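You operate a simulated robot arm through the tools that you are given. There is no shell and no other tool.

You are at the controls of a simulated two-armed robot. One attempt, no reset.

TASK
Blow the pocket clean, then load and lock in the white short profile.
Fine: hold the air button till the pocket's chips are gone; stand the upright profile from the bench in the pocket, push the sliding tray in and turn the lock knob.

The check looks at the end state, three seconds after you hand in, the way a careful person would. Anything else that was tipped, shoved, dropped, spilled or broken makes it a failure.

THE ROBOT
Two 7-joint arms with fingered hands on one trunk that stands fixed in place. Base frame: the origin is at the foot of the trunk, x ahead of it, y to its left, z up; the work surface is at about z = 840. Lengths are in mm, angles in rad, forces in N, time in s.
The left shoulder is at [104, 185, 1075], the right one opposite. With the tool pointing down near the work surface each hand reaches from about 100 to 880 mm from the base axis, measured 20 degrees to its own side. Payload 4 kg a hand.
Tool frame (each hand has its own): the origin (TCP) lies between the finger pads and is the grasp point; the fingertips stand 26 mm ahead of it; z points along the fingers, y is the line along which they close. The gripper opens to 132 mm. The gripper's body begins 73 mm behind the TCP. The gripper is a hand of 3 fingers: y runs from the thumb to the fingers, the wrist lies at [0, 0, -224] in the tool frame.
Orientation is that of the tool frame in the base frame, as a unit quaternion [w, x, y, z]. With the fingers straight down and closing along the base's y, the tool's x points along the base's -x, its y along +y and its z along -z.

THE INTERFACE
- The arms move only by the tool jog_arm. It takes "left_steps", "right_steps" or both (then of equal length, played together; a hand with none holds still); each is a list of rows, each a list of 6 numbers: the shift along the tool's x, y, z in mm, then the turn, a rotation vector about the tool's x, y, z in rad. In form: [[x, y, z, ax, ay, az], ...]. A call has 1 to 20 rows; each row shifts and turns the commanded pose from where the row before left it, along the tool's axes as they then stand. A row lasts 0.2 s, in which the tool goes at most 50 mm and 0.15 rad; a call with a longer step from one row to the next is refused whole. A pose out of reach is approached as far as the arm can. The call stops where the force on the tool passes 40 N (or 10 N more than at its start, if that is more) or the arm is blocked; 0.2 s more then pass. In this call time passes only in rows, and 0.2 s behind the last. It gives the time, the measured TCP pose, the force on the tool (base axes), the opening and the grip force at its end, in the units of the frame above (readings bear some noise), with the torque about the TCP (base axes, N m) and any sound that the robot's microphone picked up.
- Cameras (640 x 400 px; columns grow to the right, rows downward): "scene" is now at [236.3, -43.4, 1306]; the picture's right is [-0.43, -0.89, 0.13], its down [-0.54, 0.14, -0.83] and it looks along [0.72, -0.43, -0.55] (base axes); focal length 272 px, centre (320, 200). "left" rides on the left gripper at [-62, 3, -92] in its tool frame; the picture's right is [-0.05, -1.00, 0.00], its down [0.83, -0.04, -0.56] and it looks along [0.55, -0.03, 0.83] (tool axes); focal length 230 px, centre (320, 200). "right" rides on the right gripper at [62, 3, -92] in its tool frame; the picture's right is [-0.05, 1.00, 0.00], its down [-0.83, -0.04, -0.56] and it looks along [-0.55, -0.03, 0.83] (tool axes); focal length 230 px, centre (320, 200). There is no depth. A picture from a camera that has moved, and an enlarged one, comes with that camera's place and axes in the base frame and with its lens.
- capture(camera): a new picture of that camera. It takes no simulated time.
- raise_lower(by): slides the trunk up (or, below 0, down) by that many mm; the arms and the scene camera ride with it, the base frame stays. It gives what a move gives, with no picture.
- curl_fingers(finger1, finger2, thumb_bend, hand): sets how far each is bent, from 0 (flat) to 1 (curled in); at 0.3 the hand is open as for a grip, at 0.7 the pads meet at the TCP. One left out holds its place. A second passes; each finger stops where it meets its share of the squeeze, and holds until it gets a number again. It is the only way to open and close the hand. It gives what a move gives, with no picture; readings hold the bend of each and the force on the fingers (four entries, about 0 where the hand has none), thumb and palm.
- pan_tilt(pan, tilt): turns the head with the scene camera to pan (to the left, within 1.501 rad either way) and tilt (down, from -0.506 to 1.204), counted from straight ahead of the robot. It gives what a move gives.
- zoom(camera, box): a new picture of the part [left, top, right, bottom] of that camera's present view, enlarged. It takes no simulated time.
- close_job(): hands the job in; it is judged then, once.

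Places have to be worked out from the pictures, the camera data and where the tool is seen. Open the grippers and draw the arms clear of the work before you hand the job in, unless the task says otherwise.

The tools are called after "Emit:" as name(argument=value, ...) on one line, values as JSON. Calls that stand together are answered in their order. jog_arm: Moves the arms, as the interface text tells. Its arguments: {"type":"object","properties":{"left_steps":{"type":"array","items":{"type":"array","items":{"type":"number"}}},"right_steps":{"type":"array","items":{"type":"array","items":{"type":"number"}}}},"required":[]} The other tools are called the same way: raise_lower (by) slides the trunk up or down; curl_fingers (finger1, finger2, thumb_bend, hand) moves the fingers one by one; pan_tilt (pan, tilt) turns the head that bears the scene camera; capture (camera) takes a picture; zoom (camera, box) takes an enlarged picture of a part of a camera's view; close_job () hands the job in.

At the start:

```text
t: 0.0
left_tool_pos: [486.6, -40.7, 1143.0]
left_ee_rot: [0.0, 0.0, 1.0, 0.0]
left_ft_force: [-0.2, -0.6, -0.4]
left_moment: [0.01, -0.03, 0.01]
left_grip_width: 131.4
left_grasp_force: 0.0
left_shape: jaw
left_bend: [0.3, 0.3, 0.3]
left_finger forces: [0.1, 0.0, 0.1, 0.0, 0.1, 0.0]
right_tool_pos: [496.4, -465.3, 1191.5]
right_ee_rot: [-0.001, 0.0, 1.0, 0.0]
right_ft_force: [-0.1, -0.5, 0.0]
right_moment: [-0.01, 0.02, 0.0]
right_grip_width: 132.0
right_grasp_force: 0.0
right_shape: jaw
right_bend: [0.3, 0.3, 0.3]
right_finger forces: [0.0, 0.0, 0.0, 0.0, 0.1, 0.0]
trunk travel left (down, up): [-125.0, 337.0]
head pan, tilt: [-0.469, 0.325]
```

scene: 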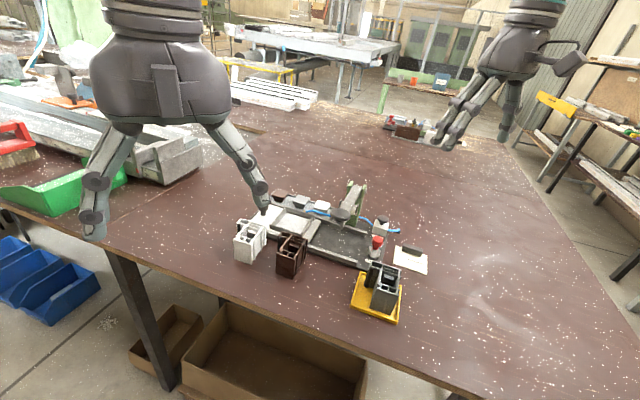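
right: 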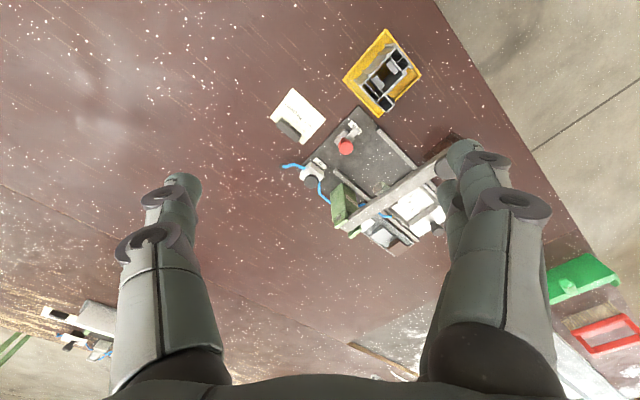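
left: 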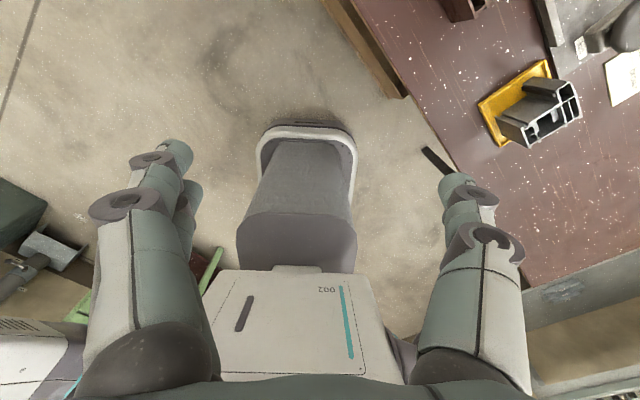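

I begin by taking a closer look at the fixture in the scene camera and from the right hand's camera.

Emit:
zoom(camera="scene", box=[220, 170, 440, 330])

Emit:
zoom(camera="right", box=[250, 20, 470, 260])

```text
2.50 times, centred on (330, 250) of scene
camera zoom: at [236.3, -43.4, 1306.0], right [-0.43, -0.89, 0.13], down [-0.54, 0.14, -0.83], along [0.72, -0.43, -0.55], focal length 681 px, centre (295, 75)
```

zoom: 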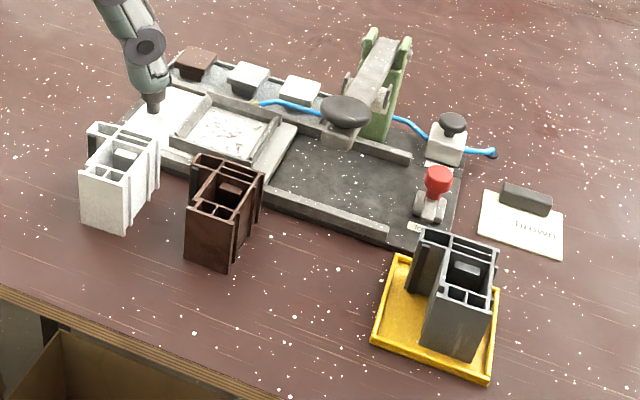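

```text
1.67 times, centred on (360, 140) of right
camera zoom: at [434.6, -462.9, 1284.2], right [0.05, 1.0, 0.0], down [0.83, -0.04, 0.56], along [0.55, -0.03, -0.83], focal length 384 px, centre (253, 300)
```

zoom: 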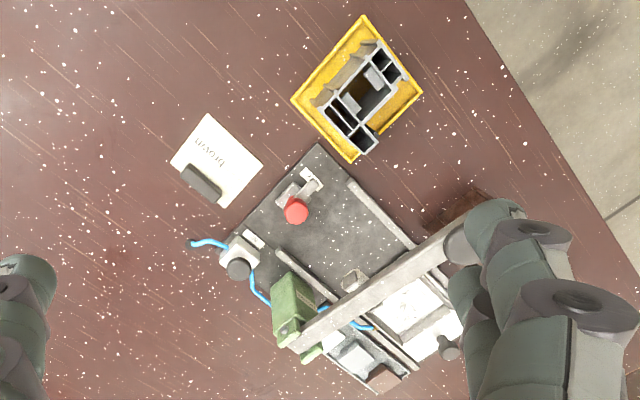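

The left hand blocks part of the view. I draw the left hand off to its own side and bring the right hand (its camera) closer to the fixture, high above everything.

Emit:
jog_arm(left_steps=[[10, 45, 0, 0, 0, 0], [10, 45, 0, 0, 0, 0], [10, 45, 0, 0, 0, 0], [10, 45, 0, 0, 0, 0], [10, 45, 0, 0, 0, 0], [10, 45, 0, 0, 0, 0]], right_steps=[[5, 35, 10, 0, 0, 0], [5, 35, 10, 0, 0, 0], [5, 35, 10, 0, 0, 0], [5, 35, 10, 0, 0, 0], [5, 35, 10, 0, 0, 0], [5, 35, 10, 0, 0, 0]])

Emit:
capture(camera="right")

Emit:
capture(camera="scene")

```text
t: 1.4
left_tool_pos: [427.1, 231.5, 1143.1]
left_ee_rot: [0.0, 0.0, 1.0, -0.001]
left_ft_force: [-0.5, 0.1, 0.1]
left_moment: [-0.03, -0.03, -0.02]
left_grip_width: 131.7
left_grasp_force: 0.0
left_shape: jaw
left_bend: [0.3, 0.3, 0.3]
left_finger forces: [0.0, 0.0, 0.0, 0.0, 0.0, 0.1]
right_tool_pos: [465.5, -252.6, 1132.9]
right_ee_rot: [0.001, 0.001, 1.0, 0.0]
right_ft_force: [-0.3, -0.1, 0.9]
right_moment: [-0.01, -0.01, -0.02]
right_grip_width: 131.6
right_grasp_force: 0.1
right_shape: jaw
right_bend: [0.3, 0.3, 0.3]
right_finger forces: [0.0, 0.1, 0.0, 0.0, 0.0, 0.0]
trunk travel left (down, up): [-125.0, 337.0]
head pan, tilt: [-0.469, 0.325]
```

```text
taken
camera right: at [403.1, -250.5, 1225.8], right [0.05, 1.0, 0.0], down [0.83, -0.04, 0.56], along [0.56, -0.03, -0.83], focal length 230 px, centre (320, 200)
```

right: 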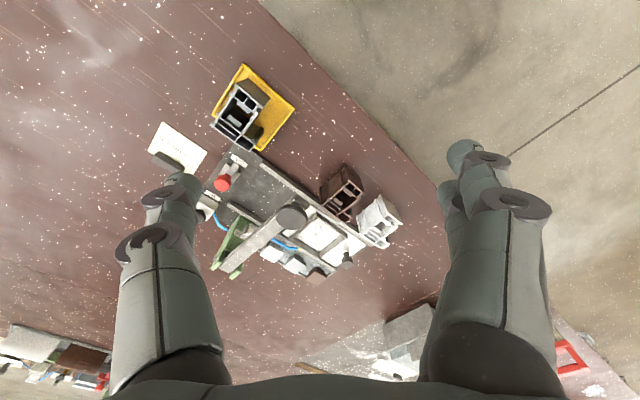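

```text
taken
camera scene: at [235.4, -41.0, 1306.3], right [-0.43, -0.89, 0.13], down [-0.54, 0.14, -0.83], along [0.72, -0.43, -0.55], focal length 272 px, centre (320, 200)
```

scene: 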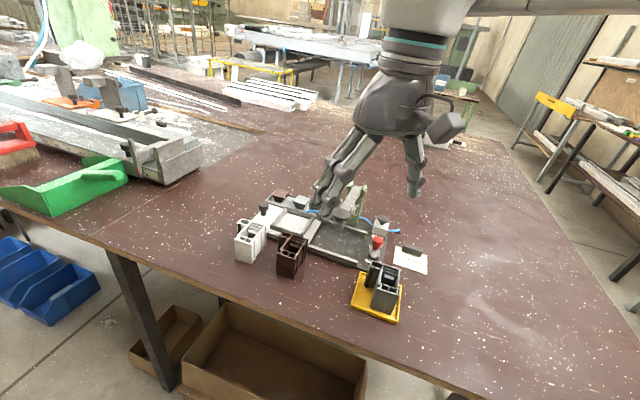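

The view from the right hand shows the whole fixture. I enlarge it to read the parts and labels.

Emit:
zoom(camera="right", box=[190, 120, 420, 290])

Emit:
zoom(camera="scene", box=[230, 170, 430, 320])

Emit:
zoom(camera="right", box=[140, 60, 270, 220])

```text
2.35 times, centred on (305, 205) of right
camera zoom: at [403.1, -250.5, 1225.8], right [0.05, 1.0, 0.0], down [0.83, -0.04, 0.56], along [0.56, -0.03, -0.83], focal length 541 px, centre (355, 188)
```

zoom: 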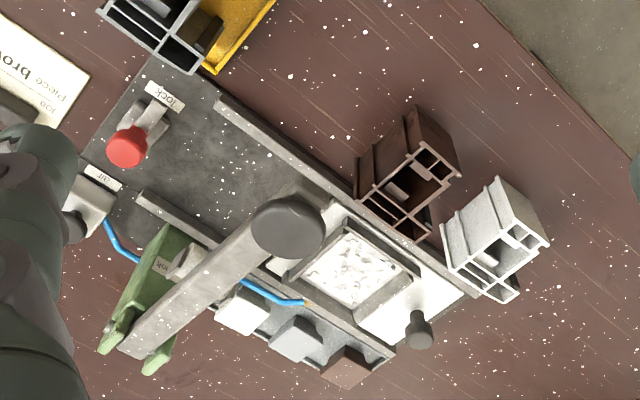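

```text
2.67 times, centred on (330, 245) of scene
camera zoom: at [235.4, -41.0, 1306.3], right [-0.43, -0.89, 0.13], down [-0.54, 0.14, -0.83], along [0.72, -0.43, -0.55], focal length 726 px, centre (293, 80)
```

zoom: 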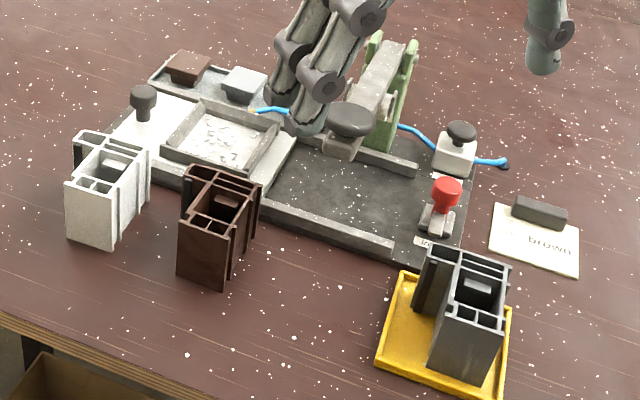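

```text
2.50 times, centred on (205, 140) of right
camera zoom: at [403.1, -250.5, 1225.8], right [0.05, 1.0, 0.0], down [0.83, -0.04, 0.56], along [0.56, -0.03, -0.83], focal length 575 px, centre (608, 350)
```

zoom: 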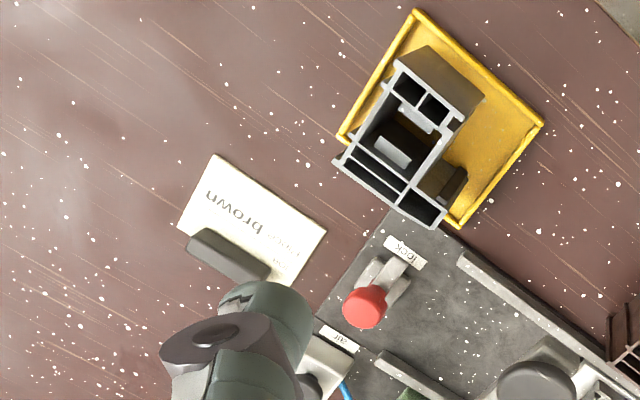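

The labels read "lock" by the red knob and "air" by the box with the black button; there is also a card. I move the right hand a little to its right, forward and lower to read the card and labels and see the pocket well.

Emit:
jog_arm(right_steps=[[-10, -20, 30, 0, 0, 0], [-10, -20, 30, 0, 0, 0], [-10, -20, 30, 0, 0, 0]])

Emit:
capture(camera="right")

Emit:
zoom(camera="right", box=[180, 0, 340, 110])

Emit:
zoom(camera="right", box=[200, 80, 440, 250])

```text
t: 2.2
left_tool_pos: [428.6, 228.0, 1143.7]
left_ee_rot: [0.0, 0.0, 1.0, 0.0]
left_ft_force: [-0.7, 0.1, 0.1]
left_moment: [-0.02, 0.01, -0.04]
left_grip_width: 131.8
left_grasp_force: 0.1
left_shape: jaw
left_bend: [0.3, 0.3, 0.3]
left_finger forces: [0.0, 0.0, 0.1, 0.0, 0.1, 0.0]
right_tool_pos: [496.7, -316.7, 1039.6]
right_ee_rot: [-0.001, 0.0, 1.0, 0.0]
right_ft_force: [0.1, 0.1, 0.5]
right_moment: [0.01, 0.03, 0.01]
right_grip_width: 131.8
right_grasp_force: 0.0
right_shape: jaw
right_bend: [0.3, 0.3, 0.3]
right_finger forces: [0.0, 0.0, 0.0, 0.0, 0.0, 0.0]
trunk travel left (down, up): [-125.0, 337.0]
head pan, tilt: [-0.469, 0.325]
```

```text
taken
camera right: at [435.1, -314.3, 1133.2], right [0.05, 1.0, 0.0], down [0.83, -0.04, 0.55], along [0.55, -0.03, -0.83], focal length 230 px, centre (320, 200)
```

right: 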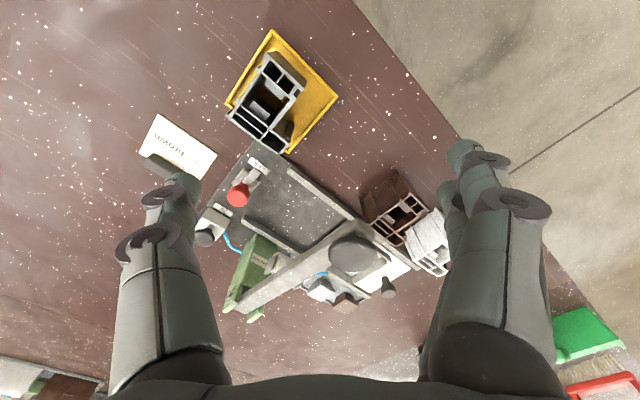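

```text
3.64 times, centred on (260, 55) of right
camera zoom: at [435.1, -314.3, 1133.2], right [0.05, 1.0, 0.0], down [0.83, -0.04, 0.55], along [0.55, -0.03, -0.83], focal length 837 px, centre (538, 727)
```

zoom: 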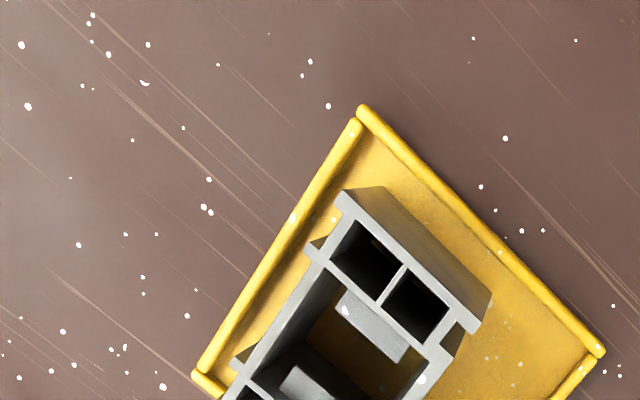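

```text
2.35 times, centred on (320, 165) of right
camera zoom: at [435.1, -314.3, 1133.2], right [0.05, 1.0, 0.0], down [0.83, -0.04, 0.55], along [0.55, -0.03, -0.83], focal length 541 px, centre (320, 282)
```

zoom: 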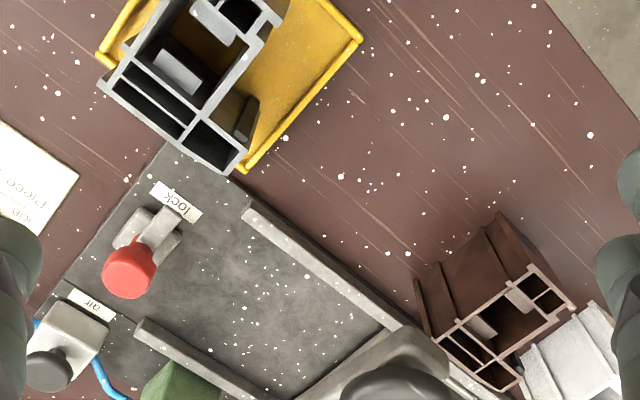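

I read the card and the label on the green lever.

Emit:
zoom(camera="right", box=[130, 100, 230, 190])

Emit:
zoom(camera="right", box=[190, 180, 430, 330])

Emit:
zoom(camera="scene", box=[380, 230, 440, 280])

```text
4.44 times, centred on (180, 145) of right
camera zoom: at [435.1, -314.3, 1133.2], right [0.05, 1.0, 0.0], down [0.83, -0.04, 0.55], along [0.55, -0.03, -0.83], focal length 1022 px, centre (942, 444)
```

zoom: 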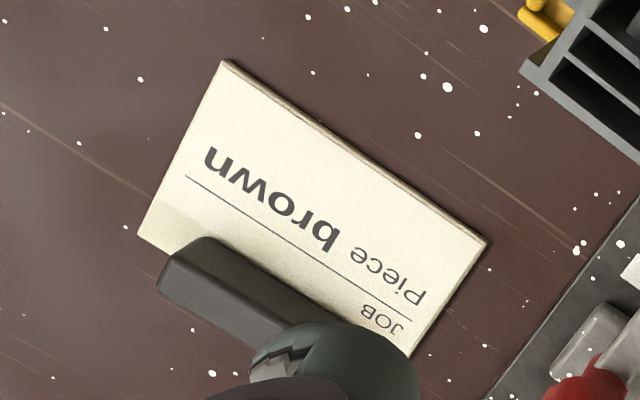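

```text
2.67 times, centred on (310, 255) of right
camera zoom: at [435.1, -314.3, 1133.2], right [0.05, 1.0, 0.0], down [0.83, -0.04, 0.55], along [0.55, -0.03, -0.83], focal length 614 px, centre (347, 53)
```

zoom: 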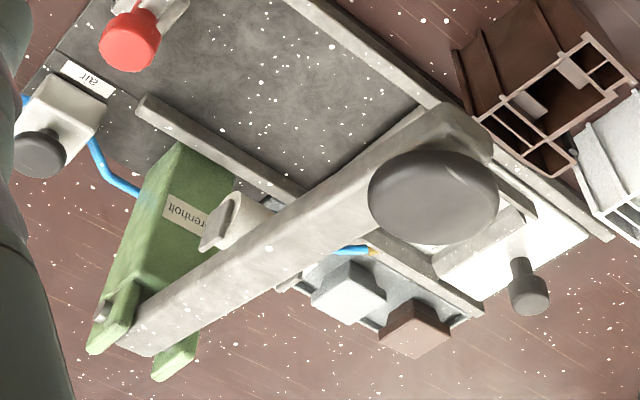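

```text
8.00 times, centred on (410, 255) of scene
camera zoom: at [237.2, -44.2, 1305.7], right [-0.43, -0.89, 0.13], down [-0.54, 0.15, -0.83], along [0.72, -0.43, -0.55], focal length 2179 px, centre (-400, -240)
```

zoom: 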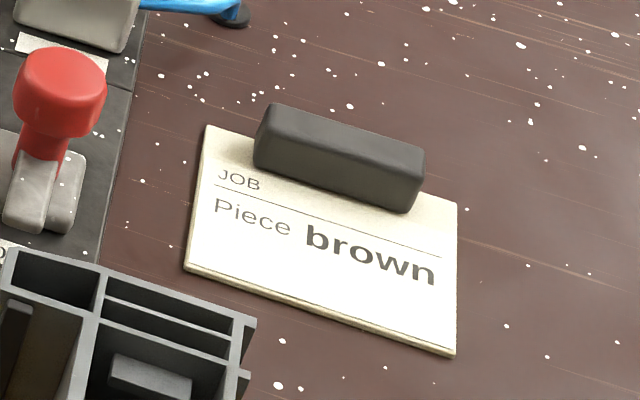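

The card says "Piece brown", but the task I was given names the white profile, so I stay with white. I move the right hand out of the scene camera's line of sight to study the tray, pocket, knob and profile.

Emit:
jog_arm(right_steps=[[20, -40, -25, 0, 0, 0], [20, -40, -25, 0, 0, 0], [20, -40, -25, 0, 0, 0], [10, -40, -25, 0, 0, 0]])

Emit:
zoom(camera="scene", box=[230, 180, 330, 280])

Emit:
zoom(camera="scene", box=[320, 180, 420, 280])

Emit:
capture(camera="right")

```text
refused: row 1 steps farther than a row can; nothing moved
```

```text
4.00 times, centred on (280, 230) of scene
camera zoom: at [237.2, -44.2, 1305.7], right [-0.43, -0.89, 0.13], down [-0.54, 0.15, -0.83], along [0.72, -0.43, -0.55], focal length 1089 px, centre (480, 80)
```

zoom: 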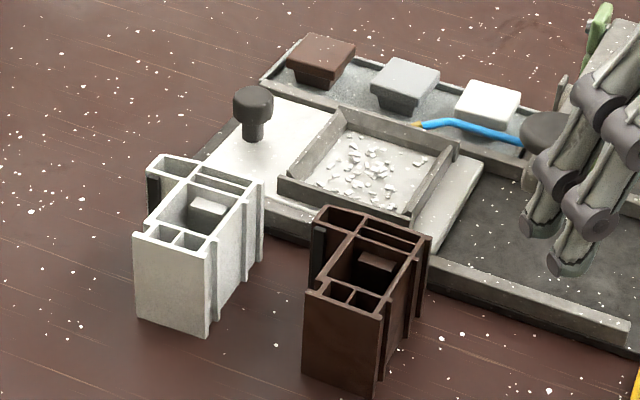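

```text
4.00 times, centred on (370, 230) of scene
camera zoom: at [237.2, -44.2, 1305.7], right [-0.43, -0.89, 0.13], down [-0.54, 0.15, -0.83], along [0.72, -0.43, -0.55], focal length 1089 px, centre (120, 80)
```

zoom: 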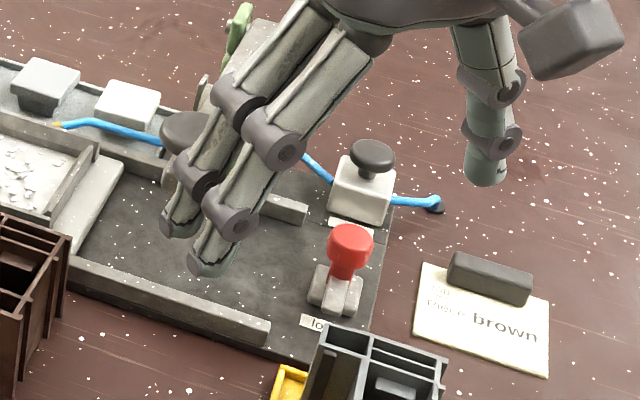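

```text
taken
camera right: at [435.1, -314.3, 1133.2], right [0.05, 1.0, 0.0], down [0.83, -0.04, 0.55], along [0.55, -0.03, -0.83], focal length 230 px, centre (320, 200)
```

right: 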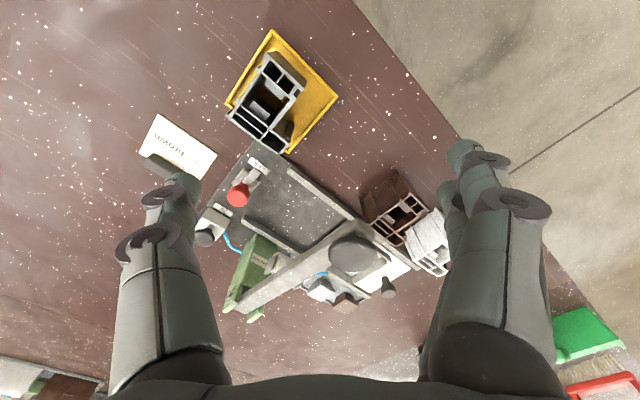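

The row was slightly too long; I repeat the retreat with shorter rows.

Emit:
jog_arm(right_steps=[[18, -36, -22, 0, 0, 0], [18, -36, -22, 0, 0, 0], [18, -36, -22, 0, 0, 0], [10, -36, -22, 0, 0, 0]])

Emit:
zoom(camera="scene", box=[265, 180, 345, 240])

Emit:
zoom(camera="scene", box=[225, 200, 305, 280])

Emit:
zoom(camera="scene", box=[340, 200, 420, 270])

Emit:
zoom(camera="scene", box=[220, 160, 440, 330])

```text
t: 3.2
left_tool_pos: [427.8, 228.5, 1144.4]
left_ee_rot: [-0.001, 0.0, 1.0, 0.0]
left_ft_force: [-0.2, -0.3, -0.3]
left_moment: [-0.02, -0.04, -0.05]
left_grip_width: 131.7
left_grasp_force: 0.0
left_shape: jaw
left_bend: [0.3, 0.3, 0.3]
left_finger forces: [0.1, 0.0, 0.0, 0.1, 0.0, 0.1]
right_tool_pos: [433.0, -460.8, 1130.6]
right_ee_rot: [0.0, -0.001, 1.0, 0.0]
right_ft_force: [-1.0, -0.5, 0.3]
right_moment: [0.03, -0.02, -0.01]
right_grip_width: 132.0
right_grasp_force: 0.2
right_shape: jaw
right_bend: [0.3, 0.3, 0.3]
right_finger forces: [0.0, 0.0, 0.0, 0.0, 0.1, 0.0]
trunk travel left (down, up): [-125.0, 337.0]
head pan, tilt: [-0.469, 0.325]
```

```text
6.67 times, centred on (305, 210) of scene
camera zoom: at [235.6, -44.1, 1306.1], right [-0.43, -0.89, 0.13], down [-0.54, 0.15, -0.83], along [0.72, -0.43, -0.55], focal length 1816 px, centre (420, 133)
```

zoom: 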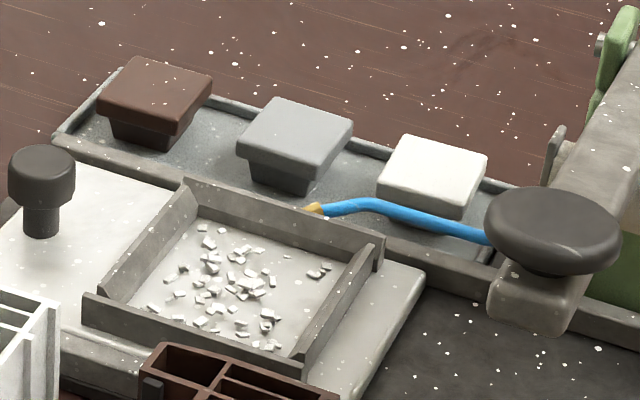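

```text
5.00 times, centred on (265, 240) of scene
camera zoom: at [235.6, -44.1, 1306.1], right [-0.43, -0.89, 0.13], down [-0.54, 0.15, -0.83], along [0.72, -0.43, -0.55], focal length 1362 px, centre (595, 0)
```

zoom: 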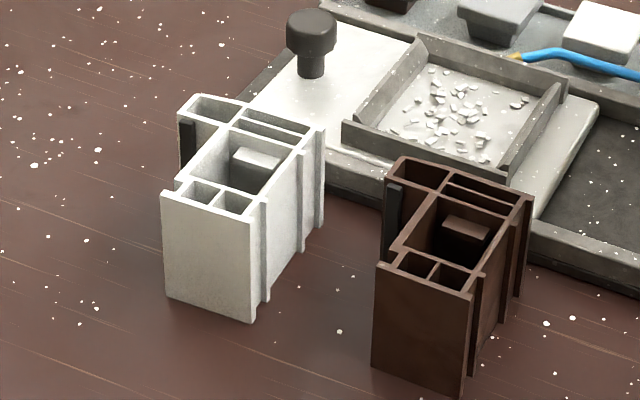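

```text
5.71 times, centred on (380, 235) of scene
camera zoom: at [235.6, -44.1, 1306.1], right [-0.43, -0.89, 0.13], down [-0.54, 0.15, -0.83], along [0.72, -0.43, -0.55], focal length 1556 px, centre (-23, 0)
```

zoom: 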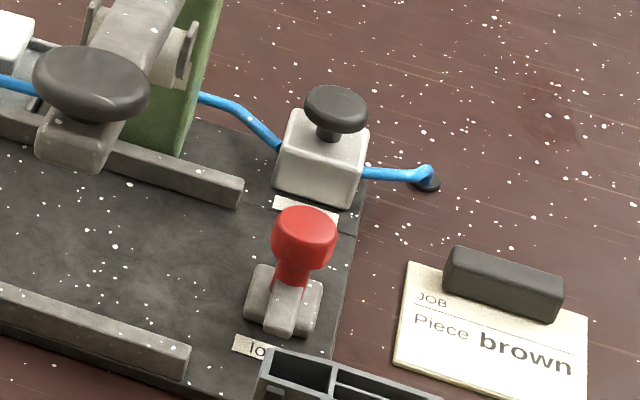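

```text
2.35 times, centred on (330, 245) of scene
camera zoom: at [235.6, -44.1, 1306.1], right [-0.43, -0.89, 0.13], down [-0.54, 0.15, -0.83], along [0.72, -0.43, -0.55], focal length 641 px, centre (296, 94)
```

zoom: 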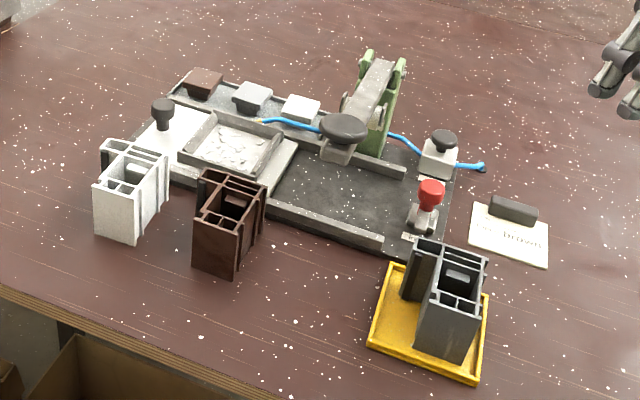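

The scene camera now shows everything clearly. I bring the right hand's camera over for a second viewpoint on the tray, pocket and white profile so I can triangulate.

Emit:
jog_arm(right_steps=[[0, 45, 0, 0, 0, 0], [0, 45, 0, 0, 0, 0], [0, 45, 0, 0, 0, 0], [0, 45, 0, 0, 0, 0], [0, 45, 0, 0, 0, 0], [0, 45, 0, 0, 0, 0], [0, 45, 0, 0, 0, 0]])

Emit:
capture(camera="right")

Emit:
zoom(camera="right", box=[240, 200, 340, 290])

Emit:
zoom(camera="right", box=[270, 180, 370, 280])

```text
t: 4.8
left_tool_pos: [428.5, 229.6, 1142.0]
left_ee_rot: [-0.001, -0.001, 1.0, 0.0]
left_ft_force: [0.2, -0.9, 0.6]
left_moment: [0.02, 0.03, -0.04]
left_grip_width: 131.7
left_grasp_force: 0.1
left_shape: jaw
left_bend: [0.3, 0.3, 0.3]
left_finger forces: [0.0, 0.1, 0.1, 0.0, 0.0, 0.0]
right_tool_pos: [434.2, -143.0, 1129.2]
right_ee_rot: [-0.001, 0.002, 1.0, -0.001]
right_ft_force: [0.5, -0.7, -0.3]
right_moment: [-0.01, 0.03, -0.04]
right_grip_width: 132.0
right_grasp_force: 0.0
right_shape: jaw
right_bend: [0.3, 0.3, 0.3]
right_finger forces: [0.0, 0.1, 0.0, 0.1, 0.0, 0.1]
trunk travel left (down, up): [-125.0, 337.0]
head pan, tilt: [-0.469, 0.325]
```

```text
taken
camera right: at [372.1, -140.2, 1221.3], right [0.05, 1.0, 0.0], down [0.83, -0.04, 0.55], along [0.55, -0.03, -0.83], focal length 230 px, centre (320, 200)
```

right: 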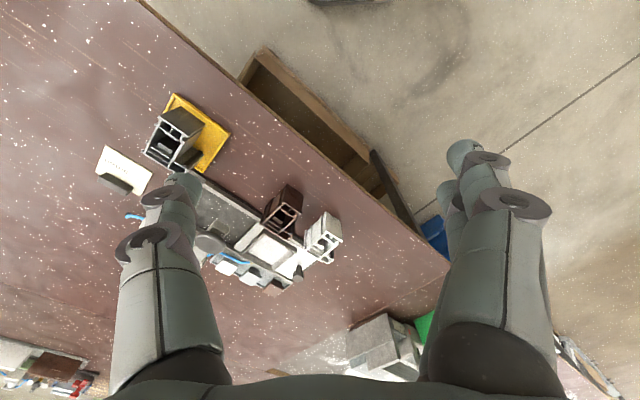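

```text
4.44 times, centred on (290, 245) of right
camera zoom: at [372.1, -140.2, 1221.3], right [0.05, 1.0, 0.0], down [0.83, -0.04, 0.55], along [0.55, -0.03, -0.83], focal length 1022 px, centre (453, 0)
```

zoom: 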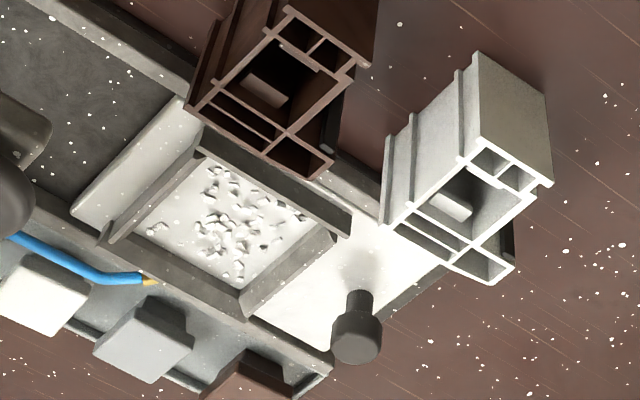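

```text
4.00 times, centred on (320, 230) of right
camera zoom: at [372.1, -140.2, 1221.3], right [0.05, 1.0, 0.0], down [0.83, -0.04, 0.55], along [0.55, -0.03, -0.83], focal length 920 px, centre (320, 80)
```

zoom: 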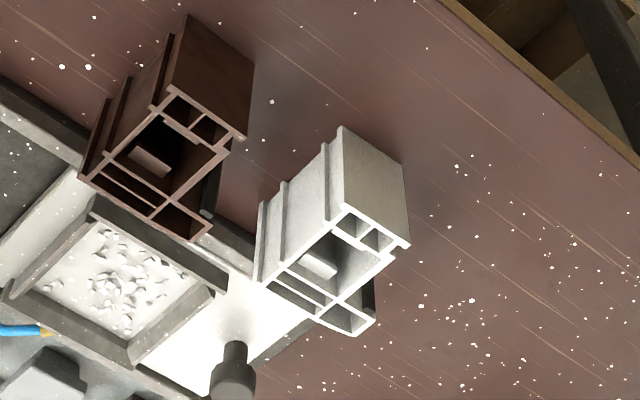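

Triangulating gives the white profile's top at about z = 914, near corners about (668,-114) and (647,-146), far corners about (689,-187) and (728,-143). I zoom in further from both views to measure the pocket and the profile's angle accurately.

Emit:
zoom(camera="right", box=[245, 225, 325, 275])

Emit:
zoom(camera="right", box=[295, 200, 355, 270])

Emit:
zoom(camera="scene", box=[225, 205, 285, 275])

```text
8.00 times, centred on (285, 250) of right
camera zoom: at [372.1, -140.2, 1221.3], right [0.05, 1.0, 0.0], down [0.83, -0.04, 0.55], along [0.55, -0.03, -0.83], focal length 1841 px, centre (600, -200)
```

zoom: 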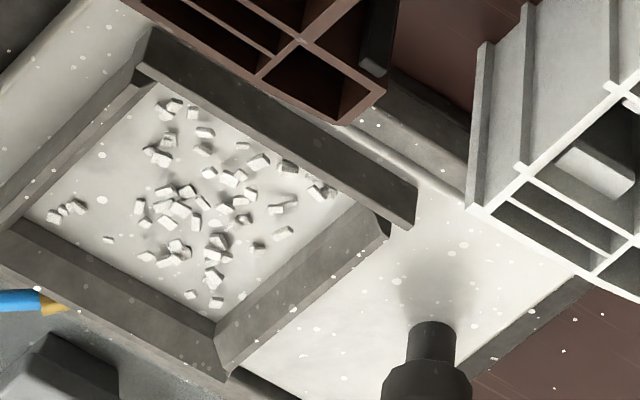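

```text
5.71 times, centred on (325, 235) of right
camera zoom: at [372.1, -140.2, 1221.3], right [0.05, 1.0, 0.0], down [0.83, -0.04, 0.55], along [0.55, -0.03, -0.83], focal length 1315 px, centre (291, 0)
```

zoom: 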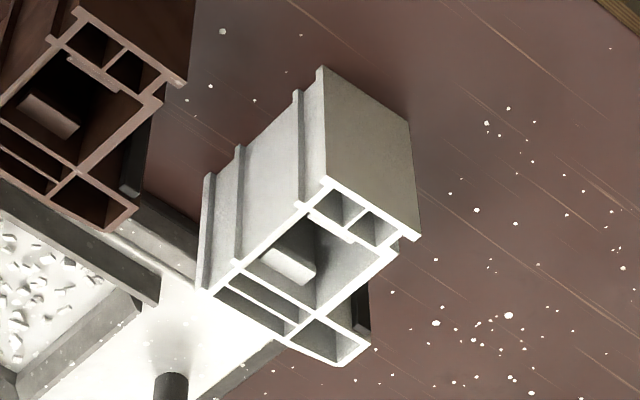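

```text
5.71 times, centred on (255, 240) of scene
camera zoom: at [237.7, -42.4, 1305.6], right [-0.43, -0.89, 0.13], down [-0.54, 0.14, -0.83], along [0.72, -0.43, -0.55], focal length 1556 px, centre (691, -29)
```

zoom: 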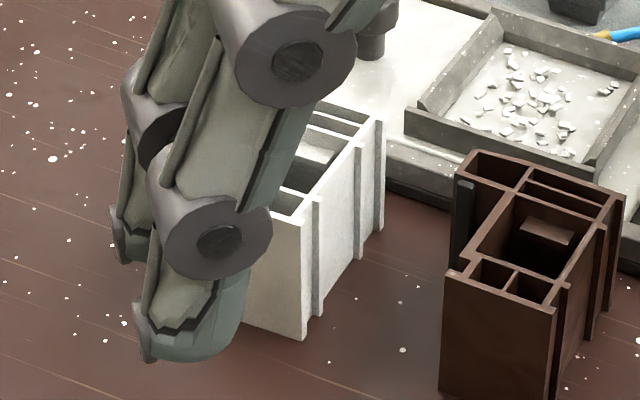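

To get a better baseline on the pocket and profile heights, I send the right hand back to its side and bring the left hand high over the left side so its camera sees the tray from the other direction.

Emit:
jog_arm(left_steps=[[0, 0, 0, 0, 0, 0], [0, 0, 0, 0, 0, 0], [-33, -31, 3, 0, 0, 0], [-33, -31, 3, 0, 0, 0], [-33, -31, 3, 0, 0, 0], [-33, -31, 3, 0, 0, 0], [-33, -31, 3, 0, 0, 0], [-33, -31, 3, 0, 0, 0], [-33, -31, 3, 0, 0, 0], [-33, -31, 3, 0, 0, 0]], right_steps=[[0, -45, 0, 0, 0, 0], [0, -45, 0, 0, 0, 0], [0, -45, 0, 0, 0, 0], [0, -45, 0, 0, 0, 0], [0, -45, 0, 0, 0, 0], [0, -45, 0, 0, 0, 0], [0, -45, 0, 0, 0, 0], [0, 0, 0, 0, 0, 0], [0, 0, 0, 0, 0, 0], [0, 0, 0, 0, 0, 0]])

Emit:
capture(camera="left")

Emit:
capture(camera="scene")

```text
t: 7.0
left_tool_pos: [690.6, -19.9, 1118.7]
left_ee_rot: [-0.001, 0.001, 1.0, 0.002]
left_ft_force: [0.2, -0.6, -0.4]
left_moment: [0.01, 0.0, -0.02]
left_grip_width: 131.8
left_grasp_force: 0.0
left_shape: jaw
left_bend: [0.3, 0.3, 0.3]
left_finger forces: [0.1, 0.0, 0.1, 0.0, 0.0, 0.0]
right_tool_pos: [432.9, -460.4, 1127.0]
right_ee_rot: [0.0, -0.001, 1.0, 0.002]
right_ft_force: [0.6, -0.6, -0.2]
right_moment: [0.03, 0.0, -0.01]
right_grip_width: 132.0
right_grasp_force: 0.0
right_shape: jaw
right_bend: [0.3, 0.3, 0.3]
right_finger forces: [0.0, 0.1, 0.1, 0.1, 0.0, 0.0]
trunk travel left (down, up): [-125.0, 337.0]
head pan, tilt: [-0.469, 0.325]
```

```text
taken
camera left: at [753.3, -16.9, 1212.1], right [0.05, -1.0, 0.0], down [-0.83, -0.04, 0.55], along [-0.55, -0.03, -0.83], focal length 230 px, centre (320, 200)
```

left: 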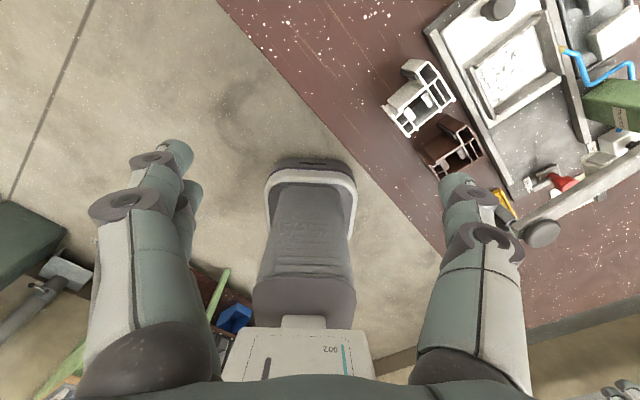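

```text
taken
camera scene: at [236.4, -46.2, 1305.8], right [-0.43, -0.89, 0.13], down [-0.54, 0.15, -0.83], along [0.72, -0.43, -0.55], focal length 272 px, centre (320, 200)
```

scene: 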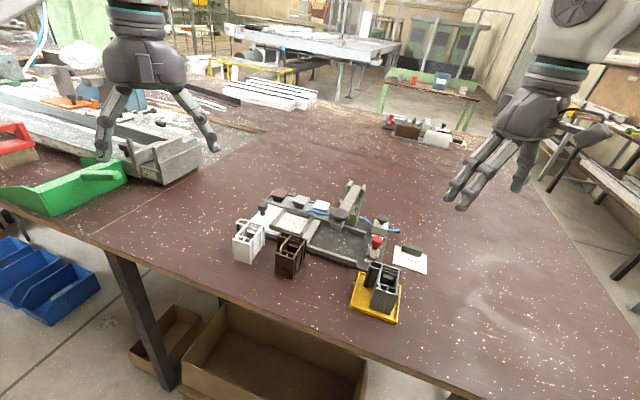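

The left camera gives a fine top-down view of the tray. I zoom in on the pocket, on the profiles and on the lock/air side.

Emit:
zoom(camera="left", box=[460, 0, 580, 130])

Emit:
zoom(camera="left", box=[370, 40, 490, 190])

Emit:
zoom(camera="left", box=[500, 60, 640, 230])

Emit:
zoom(camera="left", box=[480, 0, 570, 130])

```text
3.08 times, centred on (520, 65) of left
camera zoom: at [753.3, -16.9, 1212.1], right [0.05, -1.0, 0.0], down [-0.83, -0.04, 0.55], along [-0.55, -0.03, -0.83], focal length 708 px, centre (-295, 615)
```

zoom: 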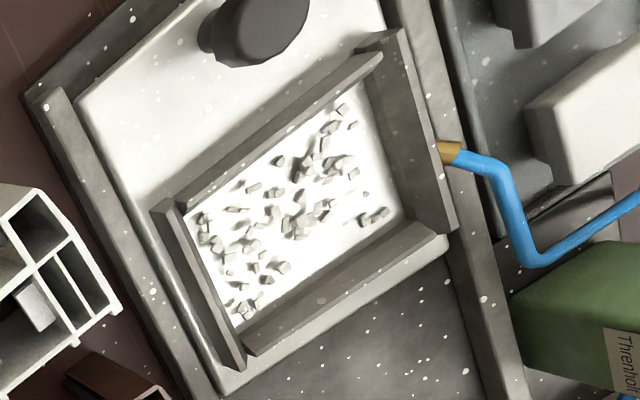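

```text
2.67 times, centred on (430, 115) of left
camera zoom: at [753.3, -16.9, 1212.1], right [0.05, -1.0, 0.0], down [-0.83, -0.04, 0.55], along [-0.55, -0.03, -0.83], focal length 614 px, centre (27, 427)
```

zoom: 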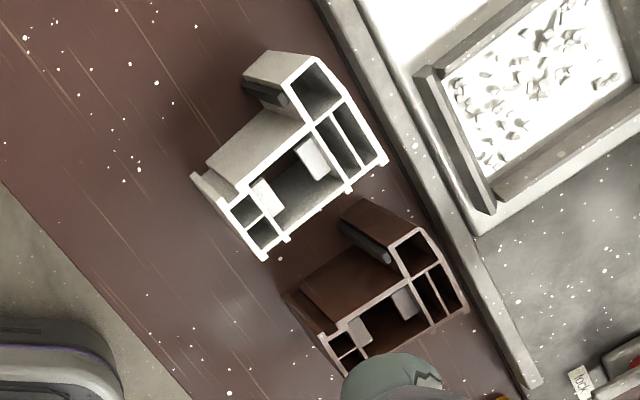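

```text
2.35 times, centred on (570, 145) of left
camera zoom: at [753.3, -16.9, 1212.1], right [0.05, -1.0, 0.0], down [-0.83, -0.04, 0.55], along [-0.55, -0.03, -0.83], focal length 541 px, centre (-268, 329)
```

zoom: 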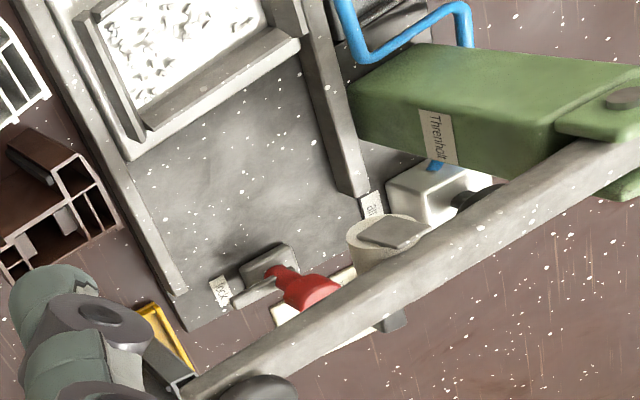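

```text
3.08 times, centred on (525, 65) of left
camera zoom: at [753.3, -16.9, 1212.1], right [0.05, -1.0, 0.0], down [-0.83, -0.04, 0.55], along [-0.55, -0.03, -0.83], focal length 708 px, centre (-311, 615)
```

zoom: 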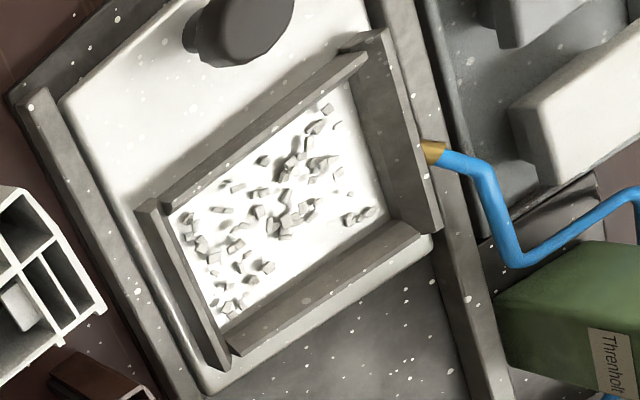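

The three views now agree: white profile's top is at z≈902 (about 62 tall, 61 × 65 footprint, yaw ≈48.5°), pocket floor z≈862 with centre about (739.5,-272.7), about 69 × 64.5 and yaw ≈45°. First the air: I close the right hand to make a pressing tip and turn it 45° so that it keeps clear of the lever.

Emit:
curl_fingers(hand="right", finger1=0.7, finger2=0.7, thumb_bend=0.7)

Emit:
jog_arm(right_steps=[[0, 0, 0, 0, 0, -0.131], [0, 0, 0, 0, 0, -0.131], [0, 0, 0, 0, 0, -0.131], [0, 0, 0, 0, 0, -0.131], [0, 0, 0, 0, 0, -0.131], [0, 0, 0, 0, 0, -0.13]])

Emit:
capture(camera="right")

Emit:
capture(camera="scene")

```text
t: 8.0
left_tool_pos: [691.0, -18.0, 1118.5]
left_ee_rot: [0.0, 0.0, 1.0, 0.0]
left_ft_force: [-0.4, 0.0, -0.7]
left_moment: [0.02, -0.02, 0.0]
left_grip_width: 131.8
left_grasp_force: 0.1
left_shape: jaw
left_bend: [0.3, 0.3, 0.3]
left_finger forces: [0.0, 0.0, 0.0, 0.0, 0.0, 0.0]
right_tool_pos: [433.1, -458.4, 1128.5]
right_ee_rot: [0.001, 0.001, 1.0, 0.0]
right_ft_force: [-0.1, 0.6, 0.1]
right_moment: [-0.01, -0.03, -0.02]
right_grip_width: 6.3
right_grasp_force: 0.1
right_shape: fingers
right_bend: [0.7, 0.7, 0.7]
right_finger forces: [0.0, 0.0, 0.0, 0.1, 0.0, 0.0]
trunk travel left (down, up): [-125.0, 337.0]
head pan, tilt: [-0.469, 0.325]
```

```text
t: 9.4
left_tool_pos: [691.0, -17.0, 1119.6]
left_ee_rot: [0.0, 0.001, 1.0, 0.0]
left_ft_force: [0.1, 0.1, 0.3]
left_moment: [0.0, -0.02, -0.03]
left_grip_width: 131.7
left_grasp_force: 0.1
left_shape: jaw
left_bend: [0.3, 0.3, 0.3]
left_finger forces: [0.1, 0.0, 0.0, 0.1, 0.0, 0.0]
right_tool_pos: [432.9, -460.4, 1129.8]
right_ee_rot: [0.001, -0.383, 0.924, 0.0]
right_ft_force: [-0.5, -0.2, -0.3]
right_moment: [0.06, -0.03, 0.0]
right_grip_width: 6.1
right_grasp_force: 0.2
right_shape: fingers
right_bend: [0.7, 0.7, 0.7]
right_finger forces: [0.0, 0.0, 0.0, 0.0, 0.0, 0.0]
trunk travel left (down, up): [-125.0, 337.0]
head pan, tilt: [-0.469, 0.325]
```

```text
taken
camera right: at [386.6, -501.7, 1221.9], right [-0.67, 0.74, 0.0], down [0.62, 0.56, 0.56], along [0.41, 0.37, -0.83], focal length 230 px, centre (320, 200)
```

right: 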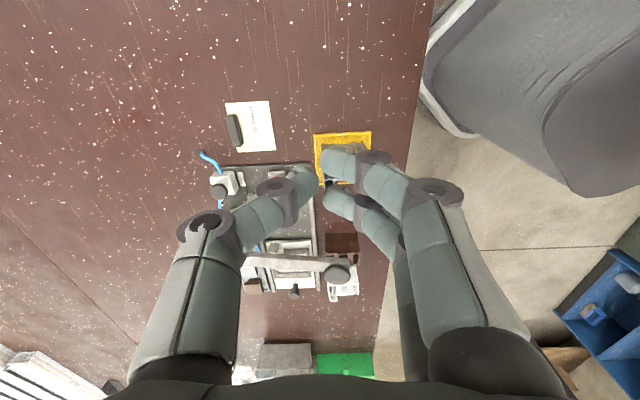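

```text
taken
camera scene: at [236.4, -43.6, 1305.9], right [-0.43, -0.89, 0.13], down [-0.54, 0.14, -0.83], along [0.72, -0.43, -0.55], focal length 272 px, centre (320, 200)
```

scene: 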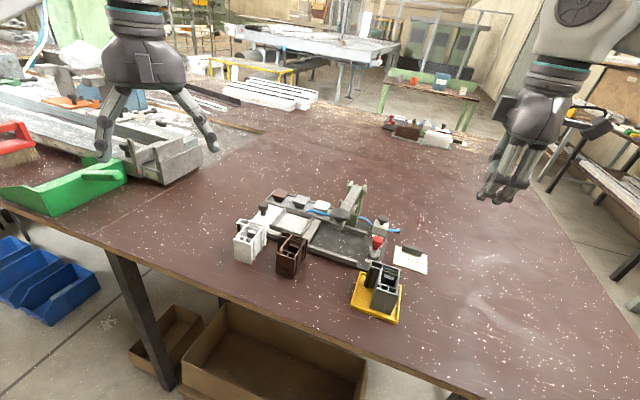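

The hand is turned as planned. I refine the air button's and lock knob's places from this view and the scene view.

Emit:
zoom(camera="right", box=[180, 130, 300, 230])

Emit:
zoom(camera="scene", box=[350, 205, 410, 265])

Emit:
zoom(camera="left", box=[540, 100, 640, 220])

```text
4.00 times, centred on (240, 180) of right
camera zoom: at [386.6, -501.7, 1221.9], right [-0.67, 0.74, 0.0], down [0.62, 0.56, 0.56], along [0.41, 0.37, -0.83], focal length 920 px, centre (640, 280)
```

zoom: 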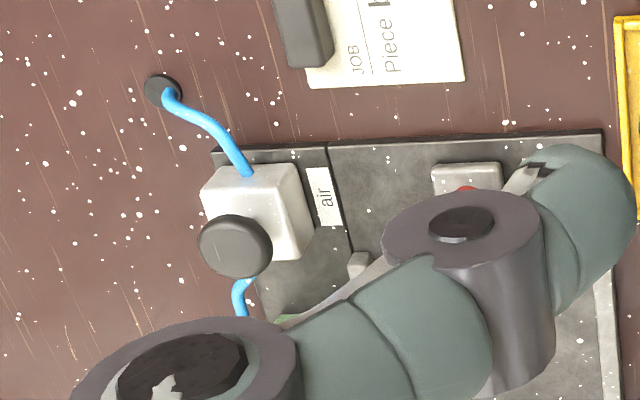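

```text
6.67 times, centred on (380, 235) of scene
camera zoom: at [236.4, -43.6, 1305.9], right [-0.43, -0.89, 0.13], down [-0.54, 0.14, -0.83], along [0.72, -0.43, -0.55], focal length 1816 px, centre (-80, -33)
```

zoom: 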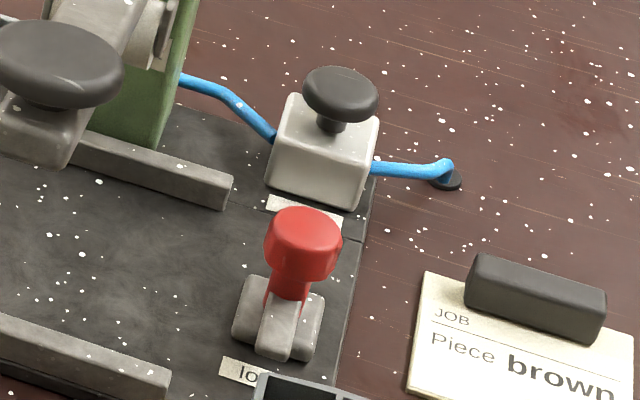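

```text
3.33 times, centred on (590, 160) of left
camera zoom: at [753.5, -13.7, 1211.9], right [0.05, -1.0, 0.0], down [-0.83, -0.04, 0.56], along [-0.55, -0.03, -0.83], focal length 767 px, centre (-580, 333)
```

zoom: 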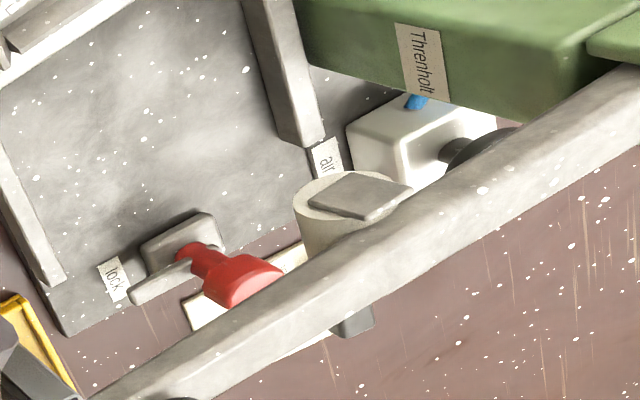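

Air button's top comes out at about (652,-492,893), the red knob's cap at about (590,-427,892). I move the closed right hand to above the air button.

Emit:
jog_arm(right_steps=[[-22, -29.6, 28.3, 0, 0, 0], [-22, -29.6, 28.3, 0, 0, 0], [-22, -29.6, 28.3, 0, 0, 0], [-22, -29.6, 28.3, 0, 0, 0], [-22, -29.6, 28.3, 0, 0, 0], [-22, -29.6, 28.3, 0, 0, 0]])

Emit:
capture(camera="right")

Emit:
zoom(camera="scene", box=[300, 100, 480, 280])

Emit:
zoom(camera="left", box=[480, 40, 640, 220])

```text
t: 10.8
left_tool_pos: [694.1, -18.7, 1117.8]
left_ee_rot: [-0.001, 0.001, 1.0, 0.0]
left_ft_force: [0.3, -0.8, 0.7]
left_moment: [-0.02, 0.0, 0.0]
left_grip_width: 132.0
left_grasp_force: 0.0
left_shape: jaw
left_bend: [0.3, 0.3, 0.3]
left_finger forces: [0.0, 0.1, 0.0, 0.1, 0.1, 0.0]
right_tool_pos: [653.0, -492.6, 958.5]
right_ee_rot: [-0.001, -0.383, 0.924, 0.0]
right_ft_force: [0.3, 0.1, 0.3]
right_moment: [0.01, 0.03, 0.02]
right_grip_width: 5.9
right_grasp_force: 0.0
right_shape: fingers
right_bend: [0.7, 0.7, 0.7]
right_finger forces: [0.0, 0.1, 0.1, 0.0, 0.0, 0.0]
trunk travel left (down, up): [-125.0, 337.0]
head pan, tilt: [-0.469, 0.325]
```

```text
taken
camera right: at [607.4, -533.8, 1050.9], right [-0.67, 0.74, 0.0], down [0.62, 0.56, 0.55], along [0.41, 0.37, -0.83], focal length 230 px, centre (320, 200)
```

right: 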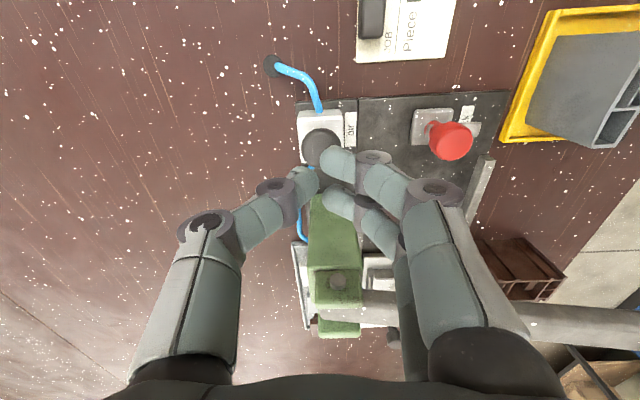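

```text
2.22 times, centred on (390, 190) of scene
camera zoom: at [238.6, -43.6, 1305.3], right [-0.43, -0.89, 0.13], down [-0.54, 0.15, -0.83], along [0.72, -0.43, -0.55], focal length 605 px, centre (164, 222)
```

zoom: 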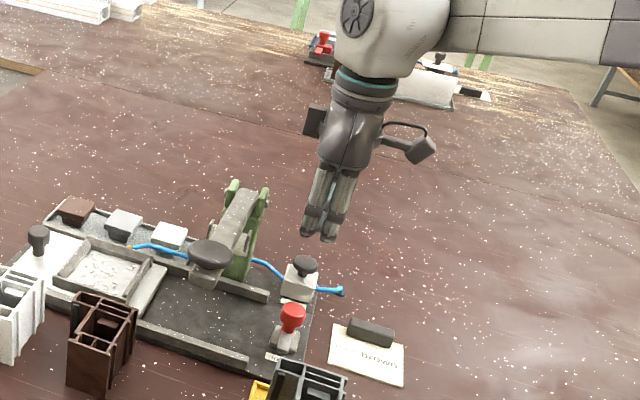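

```text
2.22 times, centred on (560, 130) of left
camera zoom: at [755.6, -13.8, 1210.0], right [0.05, -1.0, 0.0], down [-0.83, -0.04, 0.56], along [-0.56, -0.03, -0.83], focal length 511 px, centre (-213, 356)
```

zoom: 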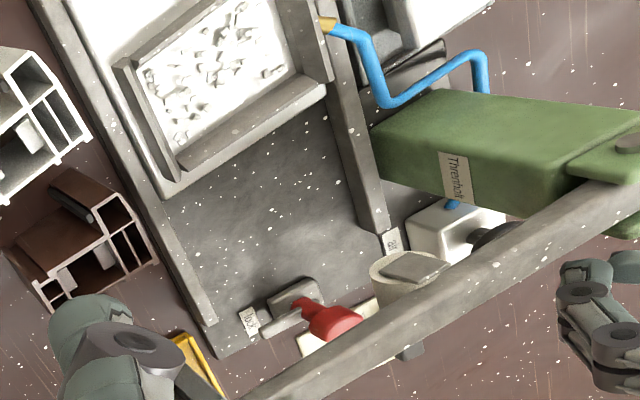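

In the right camera the fingertips line up straight over the button. I lower by 34 mm first.

Emit:
jog_arm(right_steps=[[0, 0, 15, 0, 0, 0], [0, 0, 12, 0, 0, 0], [0, 0, 7, 0, 0, 0]])

Emit:
capture(camera="right")

Emit:
zoom(camera="scene", box=[340, 160, 440, 260])

```text
t: 11.6
left_tool_pos: [691.7, -18.2, 1120.1]
left_ee_rot: [0.0, 0.0, 1.0, 0.0]
left_ft_force: [-0.5, -0.2, -0.2]
left_moment: [-0.01, 0.01, -0.04]
left_grip_width: 131.9
left_grasp_force: 0.1
left_shape: jaw
left_bend: [0.3, 0.3, 0.3]
left_finger forces: [0.0, 0.1, 0.1, 0.0, 0.1, 0.1]
right_tool_pos: [651.5, -492.7, 926.3]
right_ee_rot: [0.0, -0.383, 0.924, -0.001]
right_ft_force: [-0.6, 0.6, -0.1]
right_moment: [-0.01, 0.04, -0.02]
right_grip_width: 6.0
right_grasp_force: 0.0
right_shape: fingers
right_bend: [0.7, 0.7, 0.7]
right_finger forces: [0.0, 0.1, 0.1, 0.0, 0.1, 0.1]
trunk travel left (down, up): [-125.0, 337.0]
head pan, tilt: [-0.469, 0.325]
```

```text
taken
camera right: at [605.2, -533.5, 1018.7], right [-0.67, 0.74, 0.0], down [0.62, 0.56, 0.56], along [0.41, 0.37, -0.83], focal length 230 px, centre (320, 200)
```

right: 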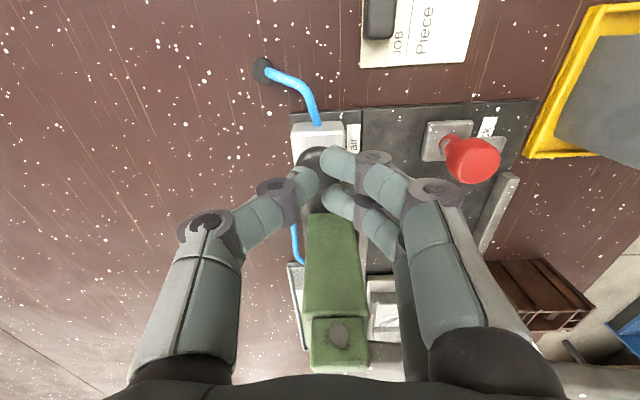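

```text
4.00 times, centred on (390, 210) of scene
camera zoom: at [236.1, -43.4, 1306.1], right [-0.43, -0.89, 0.13], down [-0.54, 0.14, -0.83], along [0.72, -0.43, -0.55], focal length 1089 px, centre (40, 160)
```

zoom: 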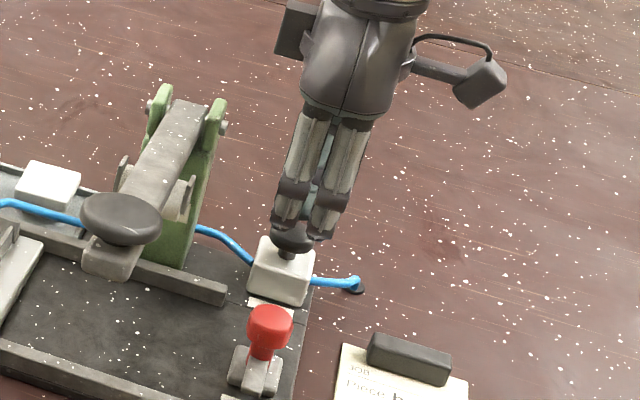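

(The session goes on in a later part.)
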